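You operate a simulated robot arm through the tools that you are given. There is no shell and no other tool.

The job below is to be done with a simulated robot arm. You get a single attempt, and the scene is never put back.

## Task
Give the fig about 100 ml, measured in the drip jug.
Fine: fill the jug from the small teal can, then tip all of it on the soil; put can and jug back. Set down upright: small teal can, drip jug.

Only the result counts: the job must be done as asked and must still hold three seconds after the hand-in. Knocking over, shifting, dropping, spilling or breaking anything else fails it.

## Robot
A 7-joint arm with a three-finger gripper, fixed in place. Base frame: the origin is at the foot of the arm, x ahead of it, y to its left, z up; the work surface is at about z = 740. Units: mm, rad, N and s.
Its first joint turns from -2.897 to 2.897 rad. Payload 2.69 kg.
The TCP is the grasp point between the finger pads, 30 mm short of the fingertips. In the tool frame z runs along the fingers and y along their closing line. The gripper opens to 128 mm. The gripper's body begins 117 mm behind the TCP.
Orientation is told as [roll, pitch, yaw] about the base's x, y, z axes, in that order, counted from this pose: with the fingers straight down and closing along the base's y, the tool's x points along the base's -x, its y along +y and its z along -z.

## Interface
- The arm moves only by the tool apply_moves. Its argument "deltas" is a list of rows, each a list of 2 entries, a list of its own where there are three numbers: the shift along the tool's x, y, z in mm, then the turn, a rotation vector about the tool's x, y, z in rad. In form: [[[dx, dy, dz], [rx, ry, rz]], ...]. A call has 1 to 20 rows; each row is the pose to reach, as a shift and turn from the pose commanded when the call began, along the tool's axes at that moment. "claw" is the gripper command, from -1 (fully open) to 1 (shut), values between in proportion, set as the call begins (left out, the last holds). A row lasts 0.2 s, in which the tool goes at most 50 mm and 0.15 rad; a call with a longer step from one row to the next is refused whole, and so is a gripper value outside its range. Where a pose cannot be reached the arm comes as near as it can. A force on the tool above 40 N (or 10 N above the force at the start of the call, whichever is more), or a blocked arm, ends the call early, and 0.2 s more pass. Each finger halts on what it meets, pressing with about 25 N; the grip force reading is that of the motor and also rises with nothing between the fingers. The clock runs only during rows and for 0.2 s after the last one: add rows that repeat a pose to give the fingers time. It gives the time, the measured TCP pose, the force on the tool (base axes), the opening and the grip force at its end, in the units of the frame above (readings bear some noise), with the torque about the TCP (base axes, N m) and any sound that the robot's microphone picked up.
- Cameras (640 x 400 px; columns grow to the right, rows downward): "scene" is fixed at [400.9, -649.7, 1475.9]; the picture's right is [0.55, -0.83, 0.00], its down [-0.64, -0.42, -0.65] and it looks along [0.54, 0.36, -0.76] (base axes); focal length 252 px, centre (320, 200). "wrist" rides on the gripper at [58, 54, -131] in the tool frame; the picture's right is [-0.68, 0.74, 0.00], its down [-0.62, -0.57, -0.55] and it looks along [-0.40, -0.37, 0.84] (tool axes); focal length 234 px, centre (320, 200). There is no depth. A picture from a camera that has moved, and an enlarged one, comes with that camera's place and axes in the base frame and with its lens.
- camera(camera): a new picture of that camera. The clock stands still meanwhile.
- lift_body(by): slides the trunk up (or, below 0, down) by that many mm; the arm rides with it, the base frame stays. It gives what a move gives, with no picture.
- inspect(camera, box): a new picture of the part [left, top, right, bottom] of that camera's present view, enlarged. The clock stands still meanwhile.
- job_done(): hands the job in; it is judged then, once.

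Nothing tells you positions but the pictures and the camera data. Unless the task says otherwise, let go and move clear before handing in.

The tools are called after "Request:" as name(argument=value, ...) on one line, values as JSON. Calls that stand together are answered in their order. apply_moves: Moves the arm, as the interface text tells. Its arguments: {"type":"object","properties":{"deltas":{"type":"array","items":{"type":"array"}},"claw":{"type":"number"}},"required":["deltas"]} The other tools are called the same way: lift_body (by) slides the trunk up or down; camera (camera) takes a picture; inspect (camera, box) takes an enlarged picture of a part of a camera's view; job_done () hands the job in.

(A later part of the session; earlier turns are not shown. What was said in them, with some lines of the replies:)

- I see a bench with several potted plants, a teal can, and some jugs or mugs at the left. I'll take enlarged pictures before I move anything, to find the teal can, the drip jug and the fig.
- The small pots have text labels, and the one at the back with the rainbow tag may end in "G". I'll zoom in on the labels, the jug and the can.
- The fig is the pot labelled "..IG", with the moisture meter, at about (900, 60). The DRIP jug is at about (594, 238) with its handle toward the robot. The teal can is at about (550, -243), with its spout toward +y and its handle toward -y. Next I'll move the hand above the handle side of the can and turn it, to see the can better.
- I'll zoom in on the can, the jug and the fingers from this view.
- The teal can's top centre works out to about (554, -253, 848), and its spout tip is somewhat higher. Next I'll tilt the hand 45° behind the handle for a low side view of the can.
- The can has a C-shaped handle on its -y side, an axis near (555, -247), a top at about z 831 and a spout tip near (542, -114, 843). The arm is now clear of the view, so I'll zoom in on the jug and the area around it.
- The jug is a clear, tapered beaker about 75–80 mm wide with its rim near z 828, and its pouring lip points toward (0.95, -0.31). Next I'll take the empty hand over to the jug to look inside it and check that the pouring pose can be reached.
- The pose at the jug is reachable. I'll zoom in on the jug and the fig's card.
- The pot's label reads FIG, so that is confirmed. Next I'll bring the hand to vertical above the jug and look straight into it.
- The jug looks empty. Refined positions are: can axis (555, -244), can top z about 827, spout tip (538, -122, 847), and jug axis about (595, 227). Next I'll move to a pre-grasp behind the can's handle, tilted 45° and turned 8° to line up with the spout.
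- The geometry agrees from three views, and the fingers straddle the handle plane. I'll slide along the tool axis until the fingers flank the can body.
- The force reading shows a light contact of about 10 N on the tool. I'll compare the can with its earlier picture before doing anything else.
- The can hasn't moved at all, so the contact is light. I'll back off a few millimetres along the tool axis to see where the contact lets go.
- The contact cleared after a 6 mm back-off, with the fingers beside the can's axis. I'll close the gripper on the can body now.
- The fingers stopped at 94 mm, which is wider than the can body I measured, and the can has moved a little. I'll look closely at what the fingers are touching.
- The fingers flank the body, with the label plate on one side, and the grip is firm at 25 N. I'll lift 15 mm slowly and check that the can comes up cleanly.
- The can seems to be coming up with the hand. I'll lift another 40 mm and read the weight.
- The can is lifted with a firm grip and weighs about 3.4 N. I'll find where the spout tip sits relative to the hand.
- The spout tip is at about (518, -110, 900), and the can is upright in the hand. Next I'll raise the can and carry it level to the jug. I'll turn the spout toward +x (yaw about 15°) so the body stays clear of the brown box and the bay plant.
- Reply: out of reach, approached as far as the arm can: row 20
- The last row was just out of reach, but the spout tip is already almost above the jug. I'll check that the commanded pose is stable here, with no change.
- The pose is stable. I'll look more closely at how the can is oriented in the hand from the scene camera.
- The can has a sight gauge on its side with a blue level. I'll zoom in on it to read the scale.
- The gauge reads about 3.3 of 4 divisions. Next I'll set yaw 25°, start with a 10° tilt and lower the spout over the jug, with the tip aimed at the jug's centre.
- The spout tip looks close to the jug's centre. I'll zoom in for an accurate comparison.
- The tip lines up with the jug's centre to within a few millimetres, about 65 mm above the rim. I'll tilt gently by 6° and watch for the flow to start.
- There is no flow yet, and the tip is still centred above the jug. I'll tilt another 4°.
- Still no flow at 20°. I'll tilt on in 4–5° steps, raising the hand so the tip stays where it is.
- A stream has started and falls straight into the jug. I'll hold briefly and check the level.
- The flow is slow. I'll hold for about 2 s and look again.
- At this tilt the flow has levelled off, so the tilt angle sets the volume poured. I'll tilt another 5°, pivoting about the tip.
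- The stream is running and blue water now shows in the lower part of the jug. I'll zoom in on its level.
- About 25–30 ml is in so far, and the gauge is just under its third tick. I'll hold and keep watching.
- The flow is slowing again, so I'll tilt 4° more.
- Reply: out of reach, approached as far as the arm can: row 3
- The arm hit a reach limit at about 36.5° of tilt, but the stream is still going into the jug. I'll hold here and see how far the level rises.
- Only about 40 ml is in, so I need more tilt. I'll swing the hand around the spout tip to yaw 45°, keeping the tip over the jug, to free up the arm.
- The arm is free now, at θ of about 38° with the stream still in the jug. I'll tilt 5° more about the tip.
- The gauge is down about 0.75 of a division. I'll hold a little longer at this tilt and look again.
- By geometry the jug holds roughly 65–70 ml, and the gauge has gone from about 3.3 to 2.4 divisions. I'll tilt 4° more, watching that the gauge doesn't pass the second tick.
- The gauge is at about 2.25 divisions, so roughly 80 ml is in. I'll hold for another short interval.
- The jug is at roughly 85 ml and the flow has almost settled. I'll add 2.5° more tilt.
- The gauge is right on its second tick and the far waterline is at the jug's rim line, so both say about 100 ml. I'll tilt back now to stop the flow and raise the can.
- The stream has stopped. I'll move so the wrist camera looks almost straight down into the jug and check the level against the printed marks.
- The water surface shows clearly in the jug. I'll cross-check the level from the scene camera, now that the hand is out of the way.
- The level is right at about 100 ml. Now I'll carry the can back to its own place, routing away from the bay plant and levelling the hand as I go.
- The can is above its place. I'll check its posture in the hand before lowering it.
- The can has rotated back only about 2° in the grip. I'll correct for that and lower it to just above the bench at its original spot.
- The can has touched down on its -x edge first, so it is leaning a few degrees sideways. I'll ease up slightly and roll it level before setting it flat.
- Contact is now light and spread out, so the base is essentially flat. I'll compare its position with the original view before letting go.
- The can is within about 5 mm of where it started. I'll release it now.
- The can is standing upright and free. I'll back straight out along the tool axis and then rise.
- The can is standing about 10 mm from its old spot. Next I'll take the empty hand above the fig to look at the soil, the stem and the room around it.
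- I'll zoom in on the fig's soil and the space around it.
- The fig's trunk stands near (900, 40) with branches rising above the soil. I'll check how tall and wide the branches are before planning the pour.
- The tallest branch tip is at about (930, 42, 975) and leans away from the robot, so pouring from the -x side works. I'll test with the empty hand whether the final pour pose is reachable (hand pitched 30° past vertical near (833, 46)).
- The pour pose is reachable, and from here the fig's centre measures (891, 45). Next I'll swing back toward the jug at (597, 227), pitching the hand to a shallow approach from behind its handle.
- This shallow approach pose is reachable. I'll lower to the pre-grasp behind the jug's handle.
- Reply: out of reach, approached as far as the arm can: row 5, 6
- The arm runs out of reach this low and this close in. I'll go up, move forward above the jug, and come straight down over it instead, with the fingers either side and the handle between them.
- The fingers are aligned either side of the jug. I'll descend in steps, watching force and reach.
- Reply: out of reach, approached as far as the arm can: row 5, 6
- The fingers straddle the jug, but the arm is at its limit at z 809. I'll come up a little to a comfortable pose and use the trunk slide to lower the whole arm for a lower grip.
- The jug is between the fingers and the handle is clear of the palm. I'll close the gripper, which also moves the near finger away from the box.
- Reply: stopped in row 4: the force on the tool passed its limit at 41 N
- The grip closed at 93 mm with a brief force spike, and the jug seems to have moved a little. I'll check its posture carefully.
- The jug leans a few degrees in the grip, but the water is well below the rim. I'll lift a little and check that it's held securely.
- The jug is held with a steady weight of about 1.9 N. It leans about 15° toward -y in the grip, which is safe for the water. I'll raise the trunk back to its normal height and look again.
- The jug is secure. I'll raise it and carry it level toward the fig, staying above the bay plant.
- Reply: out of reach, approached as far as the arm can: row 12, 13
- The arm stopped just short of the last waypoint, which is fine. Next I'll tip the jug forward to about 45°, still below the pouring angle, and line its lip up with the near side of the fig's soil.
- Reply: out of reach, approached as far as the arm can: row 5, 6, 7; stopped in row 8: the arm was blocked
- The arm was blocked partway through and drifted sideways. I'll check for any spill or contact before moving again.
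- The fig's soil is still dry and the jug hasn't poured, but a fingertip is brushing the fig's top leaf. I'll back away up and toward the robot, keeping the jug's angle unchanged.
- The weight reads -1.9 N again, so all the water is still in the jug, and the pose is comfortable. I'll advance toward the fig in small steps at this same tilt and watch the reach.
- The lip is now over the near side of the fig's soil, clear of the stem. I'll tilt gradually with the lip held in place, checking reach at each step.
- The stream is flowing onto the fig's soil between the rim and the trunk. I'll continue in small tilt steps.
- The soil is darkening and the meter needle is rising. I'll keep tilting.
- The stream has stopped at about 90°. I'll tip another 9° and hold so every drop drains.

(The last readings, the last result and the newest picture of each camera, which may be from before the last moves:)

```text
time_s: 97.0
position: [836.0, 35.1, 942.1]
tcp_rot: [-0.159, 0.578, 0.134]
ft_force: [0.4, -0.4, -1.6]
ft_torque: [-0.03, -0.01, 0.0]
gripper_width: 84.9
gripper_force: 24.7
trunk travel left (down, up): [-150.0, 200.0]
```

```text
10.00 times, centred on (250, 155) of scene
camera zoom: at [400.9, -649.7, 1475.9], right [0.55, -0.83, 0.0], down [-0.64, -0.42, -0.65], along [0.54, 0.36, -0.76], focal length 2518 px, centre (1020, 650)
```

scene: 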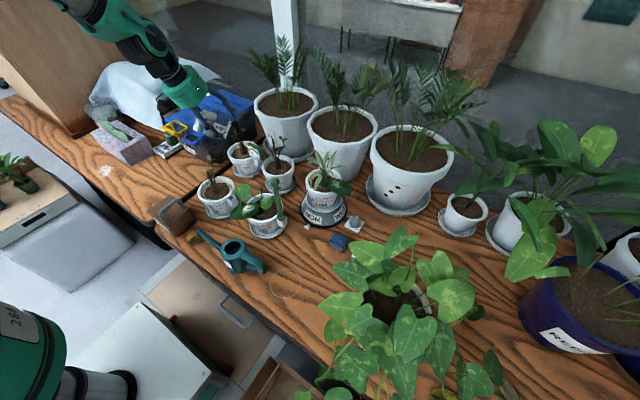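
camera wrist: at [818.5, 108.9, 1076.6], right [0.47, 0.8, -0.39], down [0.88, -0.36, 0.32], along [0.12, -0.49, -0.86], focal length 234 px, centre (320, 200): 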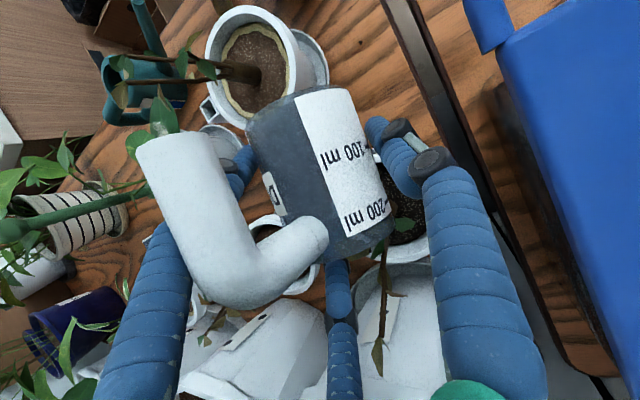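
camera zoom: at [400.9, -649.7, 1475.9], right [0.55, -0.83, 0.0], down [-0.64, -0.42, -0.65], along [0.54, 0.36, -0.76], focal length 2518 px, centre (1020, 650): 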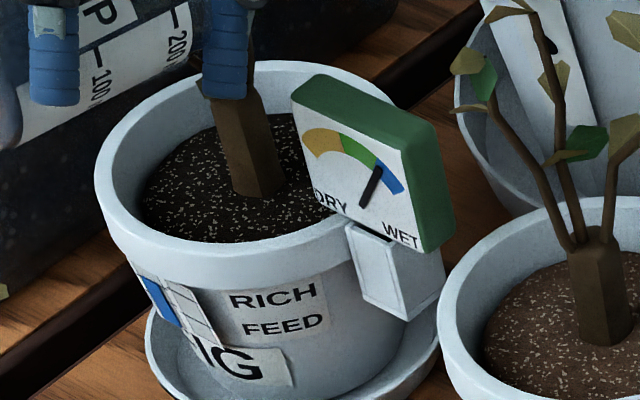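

The soil is wet, the meter needle is up and the jug is drained. I'll tip the jug back, rise, and start the return to the bench.

Request:
apply_moves(deltas=[[[4.4, 0.2, -0.2], [0, -0.134, 0.021]], [[8.8, 0.3, -0.5], [0, -0.267, 0.043]], [[13.2, 0.5, -0.7], [0, -0.401, 0.064]], [[17.6, 0.6, -0.9], [0, -0.535, 0.086]], [[22, 0.8, -1.1], [0, -0.669, 0.107]], [[26.4, 0.9, -1.4], [0, -0.802, 0.129]], [[30.8, 1.1, -1.6], [0, -0.936, 0.15]], [[51.5, -4.1, -20.7], [0, -0.936, 0.15]], [[72.2, -9.3, -39.7], [0, -0.936, 0.15]], [[92.9, -14.5, -58.8], [0, -0.936, 0.15]], [[113.6, -19.7, -77.8], [0, -0.936, 0.15]]])

Request:
camera(camera="scene")

Request:
inspect(camera="scene", box=[160, 40, 290, 180])

Request:
camera(camera="wrist")

```text
time_s: 99.4
position: [786.3, 23.4, 1072.3]
tcp_rot: [-0.157, -0.37, 0.134]
ft_force: [-0.4, 0.2, -1.8]
ft_torque: [-0.01, 0.0, -0.01]
gripper_width: 84.9
gripper_force: 25.0
trunk travel left (down, up): [-150.0, 200.0]
```

```text
taken
```

scene: 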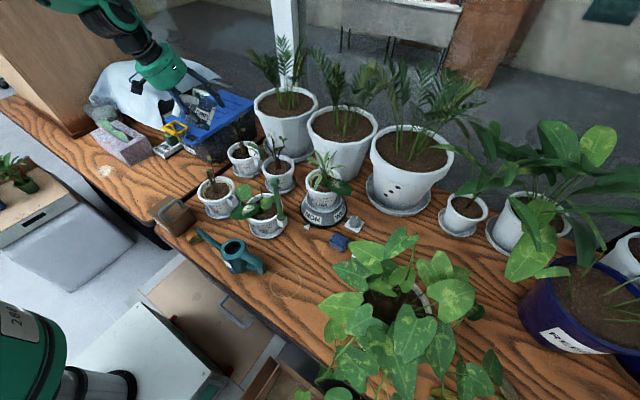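

```text
2.86 times, centred on (225, 110) of scene
camera zoom: at [400.9, -649.7, 1475.9], right [0.55, -0.83, 0.0], down [-0.64, -0.42, -0.65], along [0.54, 0.36, -0.76], focal length 720 px, centre (591, 457)
```

zoom: 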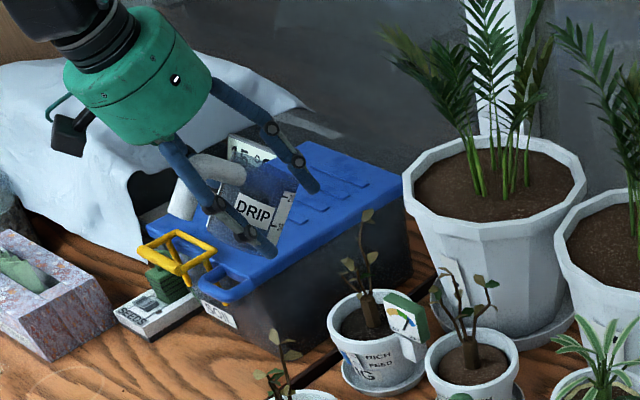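

```text
taken
camera wrist: at [679.7, 83.8, 1162.6], right [0.57, 0.81, 0.14], down [0.41, -0.42, 0.81], along [0.72, -0.41, -0.57], focal length 234 px, centre (320, 200)
```

wrist: 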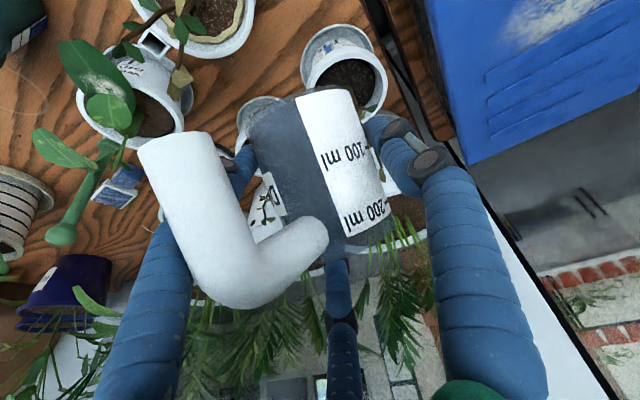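

I'll check that the jug is really empty.

Request:
inspect(camera="wrist", box=[220, 60, 420, 280])

Request:
inspect(camera="scene", box=[195, 85, 240, 130])

```text
1.82 times, centred on (320, 170) of wrist
camera zoom: at [679.7, 83.8, 1162.6], right [0.57, 0.81, 0.14], down [0.41, -0.42, 0.81], along [0.72, -0.41, -0.57], focal length 426 px, centre (320, 254)
```

zoom: 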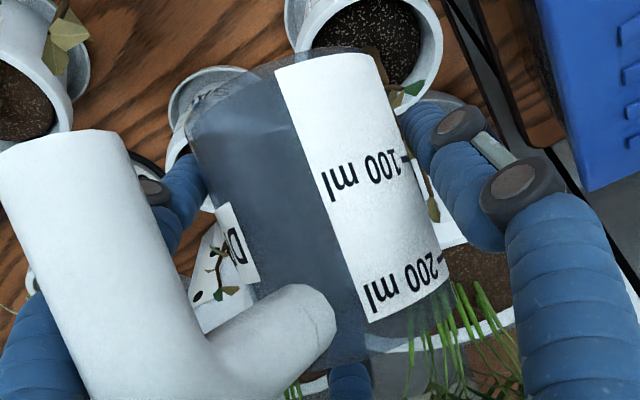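

```text
8.89 times, centred on (218, 108) of scene
camera zoom: at [400.9, -649.7, 1475.9], right [0.55, -0.83, 0.0], down [-0.64, -0.42, -0.65], along [0.54, 0.36, -0.76], focal length 2238 px, centre (1231, 1022)
```

zoom: 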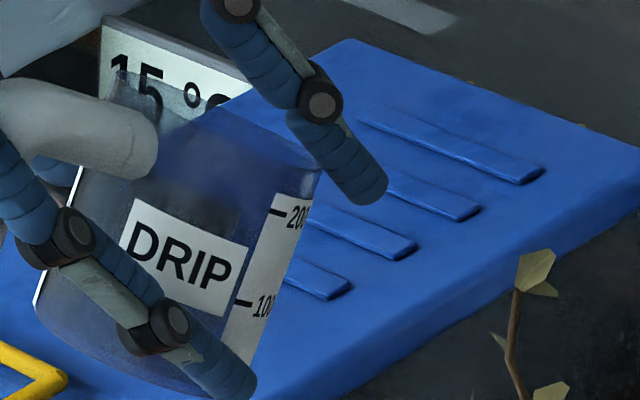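

The jug is empty. Next I'll carry it back above its own spot at (597, 227), rolling the hand so the jug will stand upright when set down.

Request:
apply_moves(deltas=[[[21.8, 22.1, -19.7], [0.0128, -0.0603, -0.0036]], [[43.6, 44.2, -39.4], [0.0255, -0.1206, -0.0073]], [[65.3, 66.3, -59.1], [0.0383, -0.1809, -0.0109]], [[87.1, 88.4, -78.8], [0.0511, -0.2412, -0.0146]], [[108.9, 110.5, -98.5], [0.0638, -0.3014, -0.0182]], [[120.9, 132.9, -85.7], [0.083, -0.3919, -0.0237]], [[133, 155.2, -73], [0.1021, -0.4823, -0.0292]], [[145, 177.6, -60.2], [0.1213, -0.5727, -0.0347]], [[157.1, 199.9, -47.5], [0.1404, -0.6632, -0.0401]], [[169.1, 222.3, -34.7], [0.1596, -0.7536, -0.0456]], [[169.1, 222.3, -34.7], [0.1596, -0.7536, -0.0456]]])

Request:
camera(camera="scene")

Request:
inspect(camera="scene", box=[90, 80, 210, 220])

Request:
camera(camera="wrist")

```text
time_s: 101.8
position: [600.7, 225.0, 1008.8]
tcp_rot: [-0.635, -1.061, 0.569]
ft_force: [-0.2, 0.0, -1.1]
ft_torque: [-0.01, -0.04, -0.01]
gripper_width: 84.9
gripper_force: 24.4
trunk travel left (down, up): [-150.0, 200.0]
```

```text
taken
```

scene: 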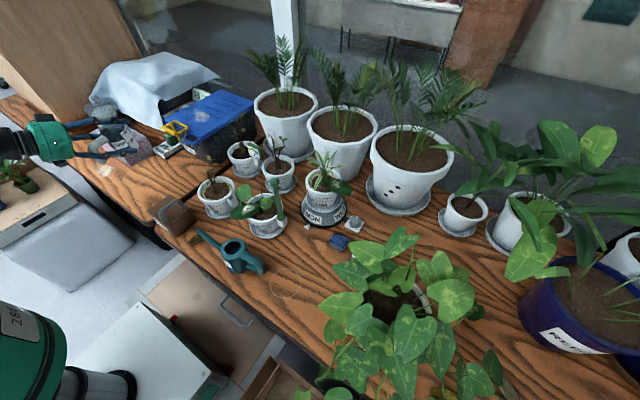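

```text
2.86 times, centred on (150, 150) of scene
camera zoom: at [400.9, -649.7, 1475.9], right [0.55, -0.83, 0.0], down [-0.64, -0.42, -0.65], along [0.54, 0.36, -0.76], focal length 720 px, centre (806, 343)
```

zoom: 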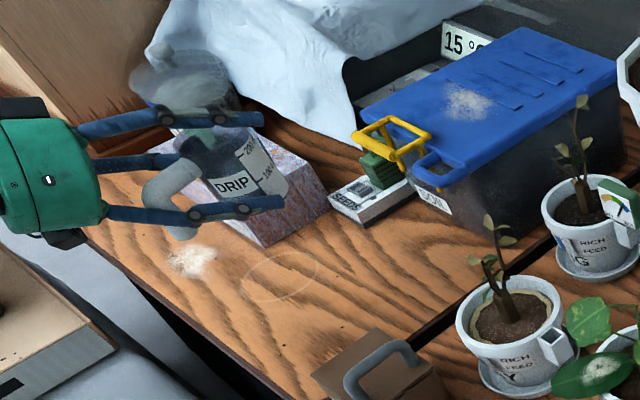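

```text
taken
camera wrist: at [458.7, 276.4, 993.1], right [0.28, 0.88, 0.38], down [-0.25, -0.32, 0.92], along [0.93, -0.35, 0.13], focal length 234 px, centre (320, 200)
```

wrist: 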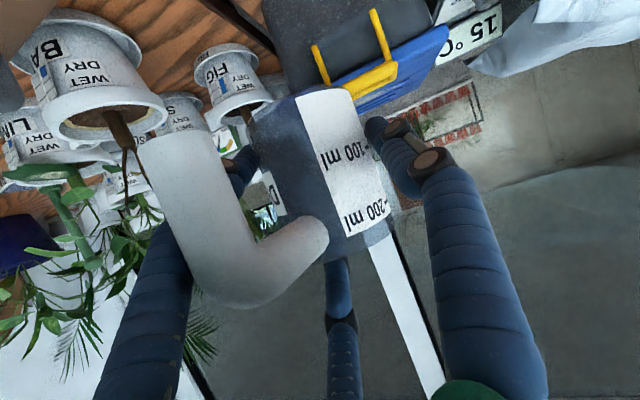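

The jug is above its spot. I'll measure its uprightness from a close-up before lowering.

Request:
inspect(camera="scene", box=[95, 110, 155, 170])

Request:
inspect(camera="wrist", box=[220, 60, 420, 280])

```text
6.67 times, centred on (125, 140) of scene
camera zoom: at [400.9, -649.7, 1475.9], right [0.55, -0.83, 0.0], down [-0.64, -0.42, -0.65], along [0.54, 0.36, -0.76], focal length 1679 px, centre (1620, 600)
```

zoom: 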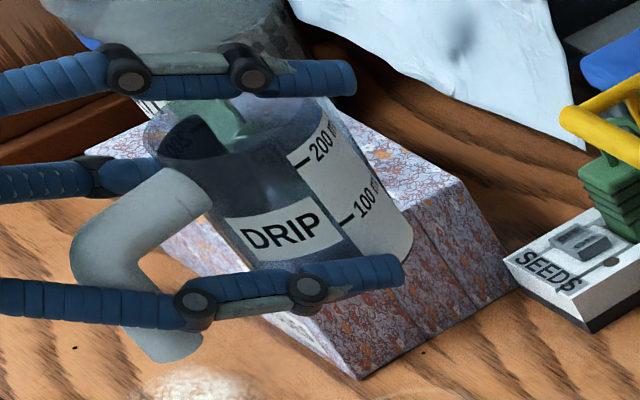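

```text
1.82 times, centred on (320, 170) of wrist
camera zoom: at [458.7, 276.4, 993.1], right [0.28, 0.88, 0.38], down [-0.25, -0.32, 0.92], along [0.93, -0.35, 0.13], focal length 426 px, centre (320, 254)
```

zoom: 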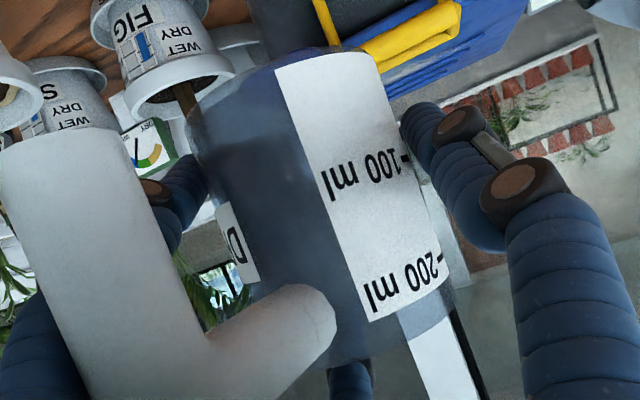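

The jug is upright to within 1–2° in both views, and it's empty. I'll lower with the arm first, then with the trunk.

Request:
apply_moves(deltas=[[[29.1, 9.5, 13.2], [0, 0, 0]], [[58.2, 19.1, 26.3], [0, 0, 0]], [[87.3, 28.6, 39.5], [0, 0, 0]], [[87.3, 28.6, 39.5], [0, 0, 0]]])

Request:
inspect(camera="scene", box=[90, 120, 200, 220])

```text
time_s: 102.8
position: [602.0, 225.0, 909.1]
tcp_rot: [-0.632, -1.06, 0.568]
ft_force: [-0.1, 0.6, -1.8]
ft_torque: [-0.03, -0.07, -0.03]
gripper_width: 84.9
gripper_force: 24.6
trunk travel left (down, up): [-150.0, 200.0]
```

```text
4.00 times, centred on (145, 170) of scene
camera zoom: at [400.9, -649.7, 1475.9], right [0.55, -0.83, 0.0], down [-0.64, -0.42, -0.65], along [0.54, 0.36, -0.76], focal length 1007 px, centre (1020, 320)
```

zoom: 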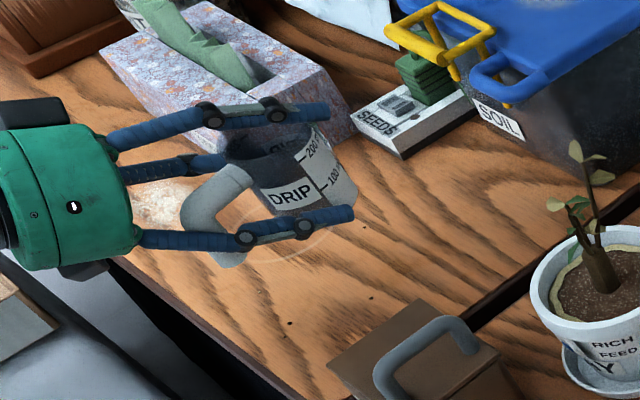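

Fine at z 909. Now I'll lower the trunk in stages.

Request:
lift_body(by=-60)

Request:
inspect(camera="scene", box=[105, 140, 195, 220])

```text
time_s: 103.8
position: [600.0, 225.0, 849.7]
tcp_rot: [-0.631, -1.06, 0.569]
ft_force: [0.9, -0.1, -1.3]
ft_torque: [-0.01, -0.04, 0.05]
gripper_width: 85.0
gripper_force: 24.2
trunk travel left (down, up): [-90.0, 260.0]
```

```text
5.00 times, centred on (150, 180) of scene
camera zoom: at [400.9, -649.7, 1475.9], right [0.55, -0.83, 0.0], down [-0.64, -0.42, -0.65], along [0.54, 0.36, -0.76], focal length 1259 px, centre (1170, 300)
```

zoom: 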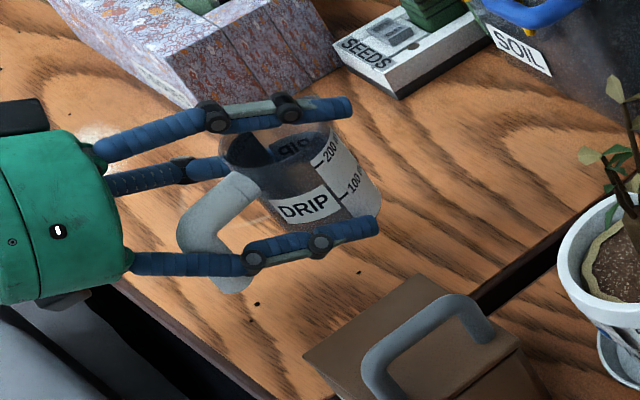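

The jug will land about 6 mm from its original spot. I'll nudge it by (-4, +5) mm and lower further.

Request:
apply_moves(deltas=[[[0.2, 2.4, -2.1], [0, 0, 0]], [[0.35, 4.8, -4.2], [0, 0, 0]]])

Request:
lift_body(by=-42)

Request:
inspect(camera="scene", box=[105, 140, 195, 220])

Request:
camera(camera="wrist")

```text
time_s: 104.4
position: [596.7, 230.7, 849.3]
tcp_rot: [-0.631, -1.061, 0.57]
ft_force: [-0.5, 0.1, -1.6]
ft_torque: [-0.02, -0.05, 0.0]
gripper_width: 84.7
gripper_force: 25.0
trunk travel left (down, up): [-90.0, 260.0]
```

```text
time_s: 105.2
position: [597.4, 229.8, 807.5]
tcp_rot: [-0.632, -1.063, 0.57]
ft_force: [-0.3, -0.4, -1.7]
ft_torque: [-0.02, -0.06, -0.03]
gripper_width: 84.8
gripper_force: 25.1
trunk travel left (down, up): [-48.0, 302.0]
```

```text
5.00 times, centred on (150, 180) of scene
camera zoom: at [400.9, -649.7, 1475.9], right [0.55, -0.83, 0.0], down [-0.64, -0.42, -0.65], along [0.54, 0.36, -0.76], focal length 1259 px, centre (1170, 300)
```

zoom: 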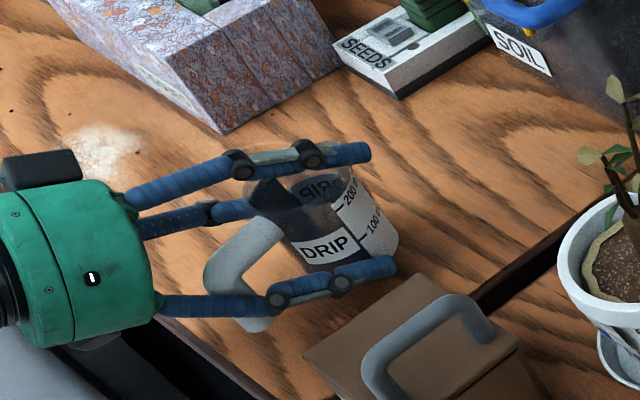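

```text
taken
camera wrist: at [454.7, 282.1, 792.0], right [0.28, 0.88, 0.38], down [-0.25, -0.32, 0.92], along [0.93, -0.35, 0.13], focal length 234 px, centre (320, 200)
```

wrist: 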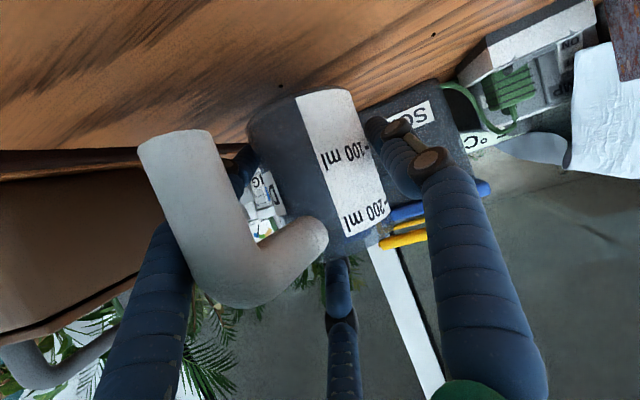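

Nearly there. I'll lower in small steps with the arm, watching for touchdown.

Request:
apply_moves(deltas=[[[3.5, 1.1, 1.6], [0, 0, 0]], [[7, 2.3, 3.2], [0, 0, 0]], [[7, 2.3, 3.2], [0, 0, 0]]])

```text
time_s: 106.0
position: [597.0, 229.5, 798.7]
tcp_rot: [-0.633, -1.061, 0.568]
ft_force: [0.0, 0.8, -1.4]
ft_torque: [0.03, -0.1, 0.02]
gripper_width: 84.6
gripper_force: 24.8
trunk travel left (down, up): [-48.0, 302.0]
```

Request:
apply_moves(deltas=[[[1.7, 0.6, 0.8], [0, 0, 0]], [[3.5, 1.1, 1.6], [0, 0, 0]], [[3.5, 1.1, 1.6], [0, 0, 0]]])

```text
time_s: 106.8
position: [597.2, 230.4, 795.3]
tcp_rot: [-0.632, -1.061, 0.568]
ft_force: [-0.4, -0.2, -2.0]
ft_torque: [0.02, -0.04, 0.0]
gripper_width: 84.8
gripper_force: 25.2
trunk travel left (down, up): [-48.0, 302.0]
```

Request:
apply_moves(deltas=[[[1.3, 0.4, 0.6], [0, 0, 0]], [[2.6, 0.9, 1.2], [0, 0, 0]], [[2.6, 0.9, 1.2], [0, 0, 0]]])

```text
time_s: 107.6
position: [597.9, 230.5, 794.3]
tcp_rot: [-0.631, -1.066, 0.569]
ft_force: [-1.4, -3.8, 12.2]
ft_torque: [-0.28, 0.44, 0.07]
gripper_width: 84.6
gripper_force: 25.0
trunk travel left (down, up): [-48.0, 302.0]
```

It has touched down on the handle-side edge first. I'll ease up, pitch it slightly forward and touch again.

Request:
apply_moves(deltas=[[[-1.75, -0.57, -0.79], [0, 0, 0]], [[-1.75, -0.57, -0.79], [-0.0078, 0.0287, -0.0035]], [[-1.75, -0.57, -0.79], [-0.0117, 0.0431, -0.0053]], [[-1.75, -0.57, -0.79], [-0.0117, 0.0431, -0.0053]]])

Request:
apply_moves(deltas=[[[0.9, 0.3, 0.4], [0, 0, 0]], [[1.75, 0.57, 0.79], [0, 0, 0]], [[1.75, 0.57, 0.79], [0, 0, 0]]])

```text
time_s: 108.6
position: [596.4, 231.0, 794.0]
tcp_rot: [-0.584, -1.022, 0.527]
ft_force: [-0.4, 0.0, -2.1]
ft_torque: [-0.01, -0.06, 0.01]
gripper_width: 84.6
gripper_force: 24.3
trunk travel left (down, up): [-48.0, 302.0]
```

```text
time_s: 109.4
position: [597.2, 228.3, 792.1]
tcp_rot: [-0.587, -1.024, 0.528]
ft_force: [-2.0, 0.2, 6.6]
ft_torque: [-0.27, 0.1, -0.01]
gripper_width: 84.7
gripper_force: 24.9
trunk travel left (down, up): [-48.0, 302.0]
```

The base is now within about half a degree of flat. I'll check the position and then release.

Request:
inspect(camera="scene", box=[105, 140, 195, 220])

Request:
camera(camera="wrist")

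```text
5.00 times, centred on (150, 180) of scene
camera zoom: at [400.9, -649.7, 1475.9], right [0.55, -0.83, 0.0], down [-0.64, -0.42, -0.65], along [0.54, 0.36, -0.76], focal length 1259 px, centre (1170, 300)
```

zoom: 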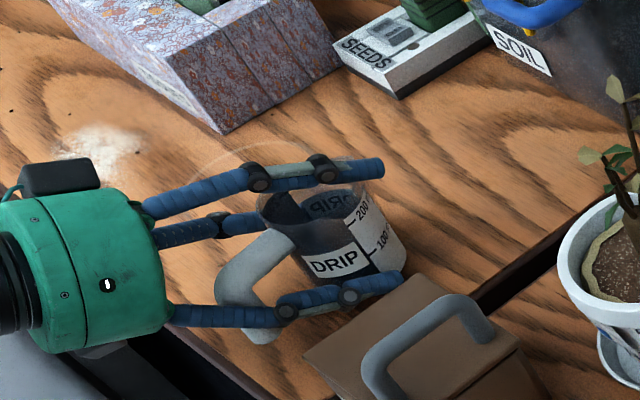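

```text
taken
camera wrist: at [454.2, 281.6, 783.1], right [0.29, 0.88, 0.37], down [-0.21, -0.32, 0.93], along [0.93, -0.35, 0.09], focal length 234 px, centre (320, 200)
```

wrist: 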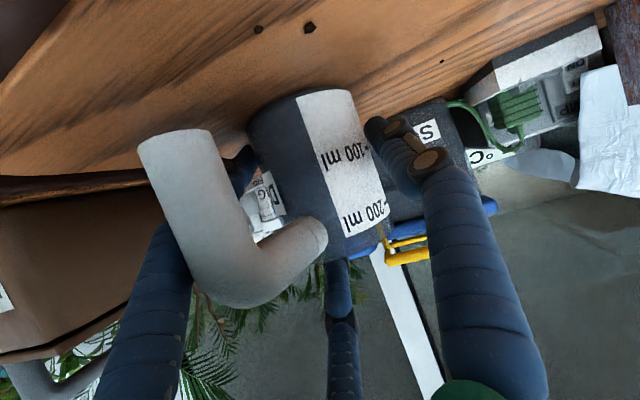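

The position matches the original to within about 4 mm. I'll open partially to release the jug while staying clear of the brown box.

Request:
apply_moves(deltas=[[[0, 0, 0], [0, 0, 0]], [[0, 0, 0], [0, 0, 0]], [[0, 0, 0], [0, 0, 0]], [[0, 0, 0], [0, 0, 0]]], claw=-0.7)

Request:
inspect(camera="scene", box=[105, 140, 195, 220])

Request:
camera(camera="wrist")

```text
time_s: 110.4
position: [597.9, 228.2, 791.9]
tcp_rot: [-0.586, -1.024, 0.53]
ft_force: [1.7, -1.9, 1.8]
ft_torque: [-0.17, -0.07, 0.05]
gripper_width: 108.9
gripper_force: 0.2
trunk travel left (down, up): [-48.0, 302.0]
```

```text
5.00 times, centred on (150, 180) of scene
camera zoom: at [400.9, -649.7, 1475.9], right [0.55, -0.83, 0.0], down [-0.64, -0.42, -0.65], along [0.54, 0.36, -0.76], focal length 1259 px, centre (1170, 300)
```

zoom: 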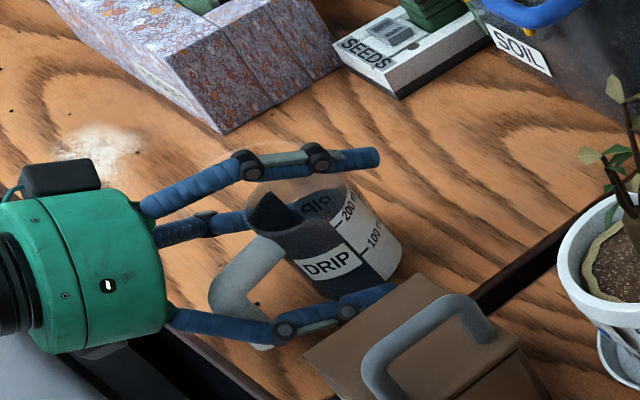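

```text
taken
camera wrist: at [454.1, 281.5, 782.6], right [0.29, 0.88, 0.37], down [-0.21, -0.32, 0.93], along [0.93, -0.35, 0.09], focal length 234 px, centre (320, 200)
```

wrist: 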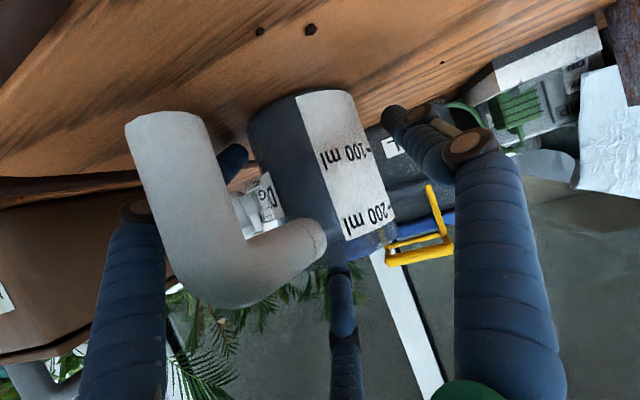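

The jug is standing free in its place. I'll rise straight up slowly with the fingers clear of it.

Request:
apply_moves(deltas=[[[-2, -0.7, -1], [0, 0, 0]], [[-4.4, -1.4, -2], [0, 0, 0]], [[-4.4, -1.4, -2], [0, 0, 0]]], claw=-0.85)

Request:
inspect(camera="scene", box=[105, 140, 195, 220])

```text
time_s: 111.2
position: [596.7, 230.2, 797.5]
tcp_rot: [-0.585, -1.022, 0.529]
ft_force: [0.2, -0.3, -0.8]
ft_torque: [0.0, -0.01, 0.02]
gripper_width: 118.5
gripper_force: 0.1
trunk travel left (down, up): [-48.0, 302.0]
```

```text
5.00 times, centred on (150, 180) of scene
camera zoom: at [400.9, -649.7, 1475.9], right [0.55, -0.83, 0.0], down [-0.64, -0.42, -0.65], along [0.54, 0.36, -0.76], focal length 1259 px, centre (1170, 300)
```

zoom: 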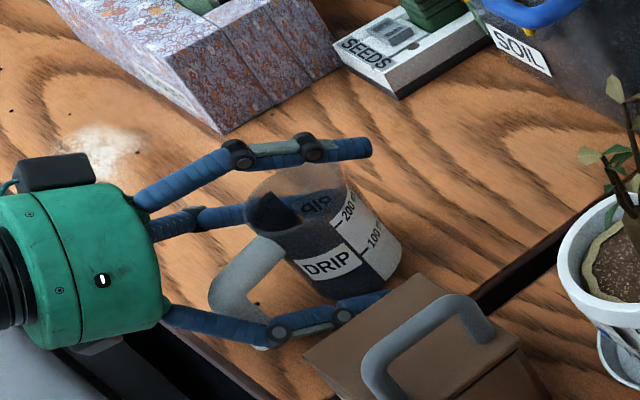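

No contact force, and the jug is undisturbed. I'll lift straight out with the trunk.

Request:
lift_body(by=102)

Request:
inspect(camera="scene", box=[105, 140, 195, 220])

```text
time_s: 112.6
position: [597.4, 229.3, 898.9]
tcp_rot: [-0.584, -1.021, 0.531]
ft_force: [0.4, 0.0, -0.3]
ft_torque: [-0.02, -0.01, 0.0]
gripper_width: 118.2
gripper_force: 0.1
trunk travel left (down, up): [-150.0, 200.0]
```

```text
5.00 times, centred on (150, 180) of scene
camera zoom: at [400.9, -649.7, 1475.9], right [0.55, -0.83, 0.0], down [-0.64, -0.42, -0.65], along [0.54, 0.36, -0.76], focal length 1259 px, centre (1170, 300)
```

zoom: 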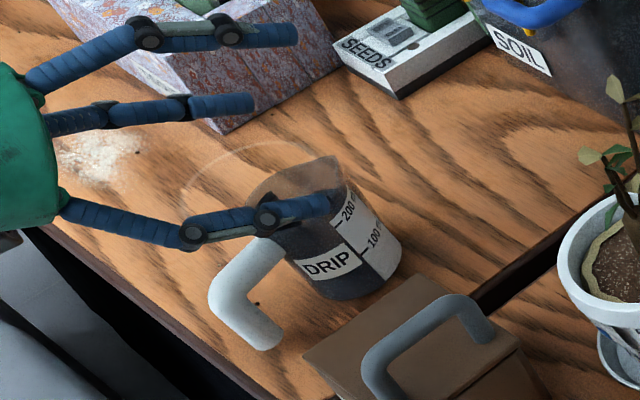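

The jug stands upright in its place. I'll move the hand well clear and take final looks.

Request:
apply_moves(deltas=[[[-25.6, -8.7, -13.1], [0, 0, 0]], [[-51.2, -17.3, -26.2], [0, 0, 0]], [[-76.7, -26, -39.2], [0, 0, 0]], [[-102.3, -34.6, -52.3], [0, 0, 0]], [[-102.3, -34.6, -82.3], [0, 0, 0]], [[-102.3, -34.6, -112.3], [0, 0, 0]]])

Request:
camera(camera="scene")

Request:
inspect(camera="scene", box=[120, 155, 200, 225])

Request:
inspect(camera="scene", box=[180, 220, 280, 300])

Request:
inspect(camera="scene", box=[190, 110, 310, 200])

```text
time_s: 114.0
position: [543.4, 236.4, 1046.0]
tcp_rot: [-0.586, -1.023, 0.528]
ft_force: [0.2, 0.2, -0.6]
ft_torque: [0.0, 0.0, 0.0]
gripper_width: 118.4
gripper_force: 0.0
trunk travel left (down, up): [-150.0, 200.0]
```

```text
taken
```

scene: 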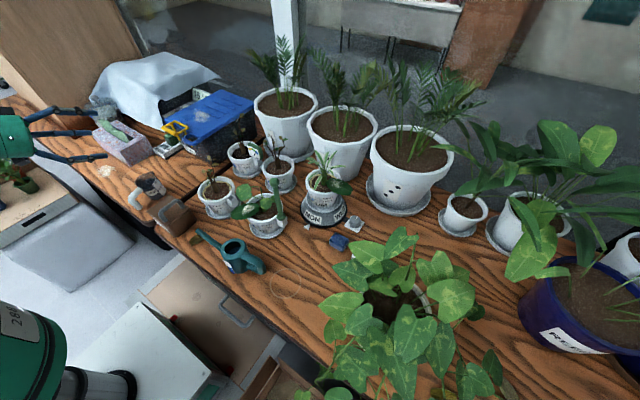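

```text
5.71 times, centred on (160, 190) of scene
camera zoom: at [400.9, -649.7, 1475.9], right [0.55, -0.83, 0.0], down [-0.64, -0.42, -0.65], along [0.54, 0.36, -0.76], focal length 1439 px, centre (1234, 257)
```

zoom: 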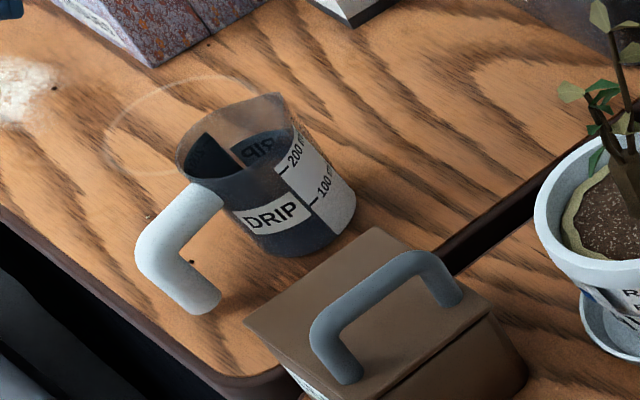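

```text
5.00 times, centred on (230, 260) of scene
camera zoom: at [400.9, -649.7, 1475.9], right [0.55, -0.83, 0.0], down [-0.64, -0.42, -0.65], along [0.54, 0.36, -0.76], focal length 1259 px, centre (770, -100)
```

zoom: 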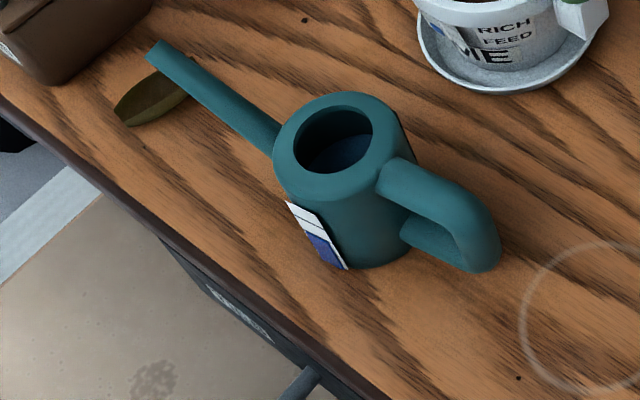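

```text
4.44 times, centred on (250, 155) of scene
camera zoom: at [400.9, -649.7, 1475.9], right [0.55, -0.83, 0.0], down [-0.64, -0.42, -0.65], along [0.54, 0.36, -0.76], focal length 1119 px, centre (631, 400)
```

zoom: 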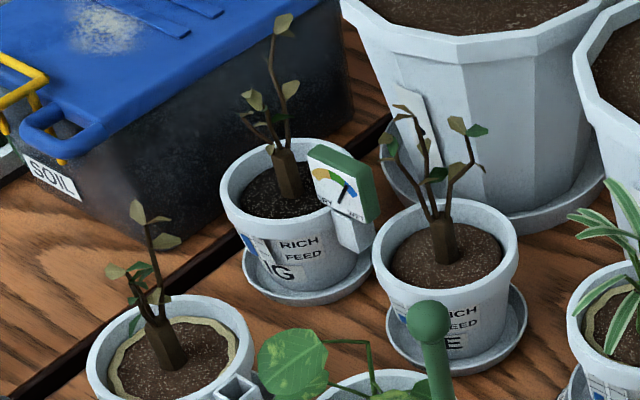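

Everything looks right. I'll turn the hand upright above the jug for one last look inside, to confirm it's empty.

Request:
apply_moves(deltas=[[[-4.8, 2.3, 5.4], [-0.0283, 0.1215, 0.0191]], [[-9.6, 4.6, 10.8], [-0.0567, 0.2431, 0.0382]], [[-14.5, 6.9, 16.2], [-0.085, 0.3646, 0.0573]], [[-19.3, 9.2, 21.6], [-0.1134, 0.4861, 0.0764]], [[-24.1, 11.6, 26.9], [-0.1417, 0.6077, 0.0954]], [[-28.9, 13.9, 32.3], [-0.1701, 0.7292, 0.1145]], [[-33.8, 16.2, 37.7], [-0.1984, 0.8507, 0.1336]], [[-38.6, 18.5, 43.1], [-0.2268, 0.9723, 0.1527]], [[-43.4, 20.8, 48.5], [-0.2551, 1.0938, 0.1718]], [[-43.4, 20.8, 48.5], [-0.2551, 1.0938, 0.1718]]], claw=-1)

Request:
camera(camera="wrist")

Request:
camera(camera="scene")

```text
time_s: 116.2
position: [606.4, 262.1, 1055.5]
tcp_rot: [0.001, 0.002, 0.001]
ft_force: [1.2, 0.1, -0.9]
ft_torque: [0.03, 0.05, -0.01]
gripper_width: 128.4
gripper_force: 0.1
trunk travel left (down, up): [-150.0, 200.0]
```

```text
taken
camera wrist: at [549.5, 316.3, 1185.7], right [0.68, 0.74, 0.0], down [0.62, -0.57, 0.55], along [0.4, -0.37, -0.84], focal length 234 px, centre (320, 200)
```

wrist: 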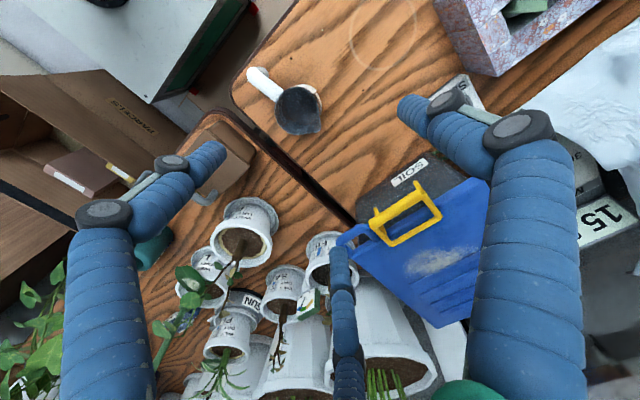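

```text
taken
```

scene: 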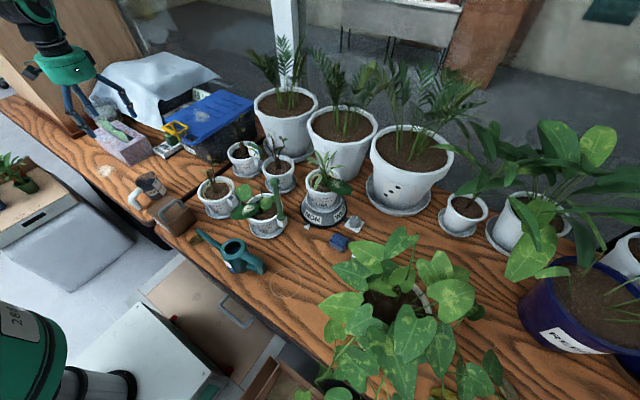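

Request:
inspect(camera="wrist", box=[240, 55, 340, 145])

Request:
inspect(camera="wrist", box=[280, 215, 370, 300])

Request:
inspect(camera="scene", box=[100, 150, 300, 300])

```text
4.44 times, centred on (290, 100) of wrist
camera zoom: at [549.5, 316.3, 1185.7], right [0.68, 0.74, 0.0], down [0.62, -0.57, 0.55], along [0.4, -0.37, -0.84], focal length 1041 px, centre (453, 644)
```

zoom: 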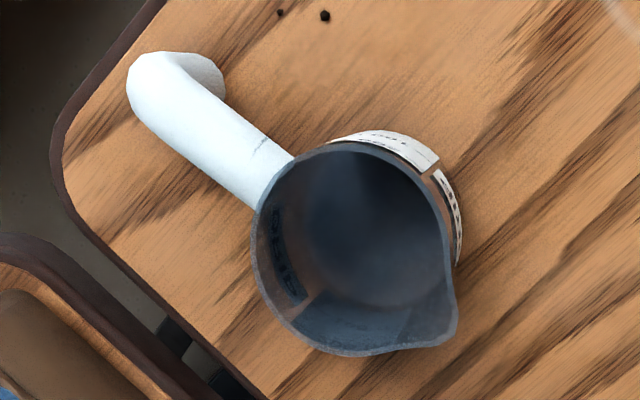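

```text
4.71 times, centred on (325, 258) of wrist
camera zoom: at [549.5, 316.3, 1185.7], right [0.68, 0.74, 0.0], down [0.62, -0.57, 0.55], along [0.4, -0.37, -0.84], focal length 1102 px, centre (296, -71)
```

zoom: 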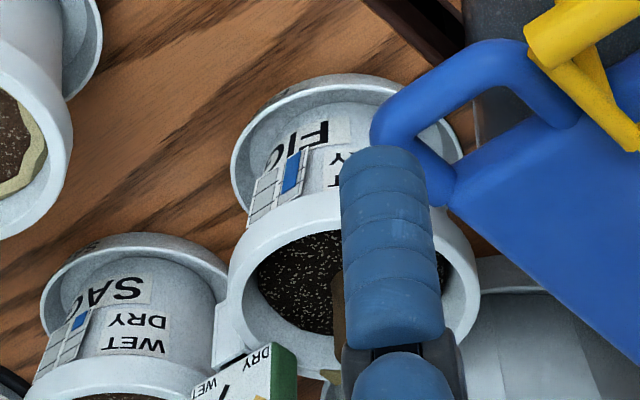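

```text
2.67 times, centred on (200, 225) of scene
camera zoom: at [400.9, -649.7, 1475.9], right [0.55, -0.83, 0.0], down [-0.64, -0.42, -0.65], along [0.54, 0.36, -0.76], focal length 672 px, centre (640, 133)
```

zoom: 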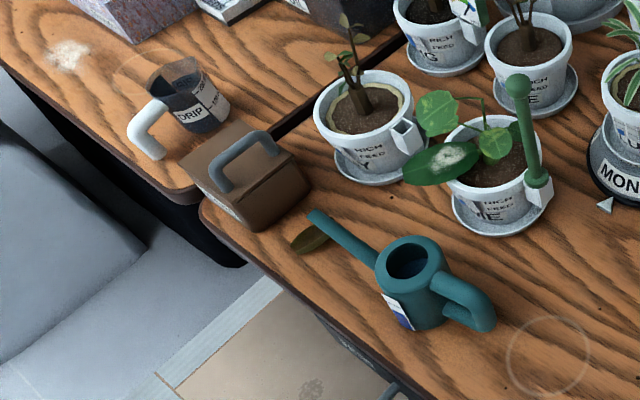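

The jug is upright and empty at its own place. The can stands upright at its spot, the fig's soil is wet and nothing else has moved. The hand is open and clear, so I'm handing in the job.

Request:
job_done()

```text
The job is handed in.
```

The fig got about 100 ml from the small teal can, measured in the drip jug, and all of it went onto the soil. I judged the level against the jug's 100 ml mark and cross-checked it with the can's sight gauge, so treat it as close to 100 ml rather than exact.

- **Fig:** the soil went dark, and the moisture meter moved from DRY to around the top of its green band. I saw no water anywhere except on the fig's soil.
- **Drip jug:** it is empty and upright, within about 5 mm of where it stood.
- **Teal can:** it is upright, about 10 mm from its original spot.
- **Everything else:** nothing looked moved or knocked over in the final pictures. Partway through the pour the arm was blocked, and a fingertip may have brushed the fig's top leaf. I backed off straight away and saw no damage.

I've handed the job in; I haven't seen a verdict.
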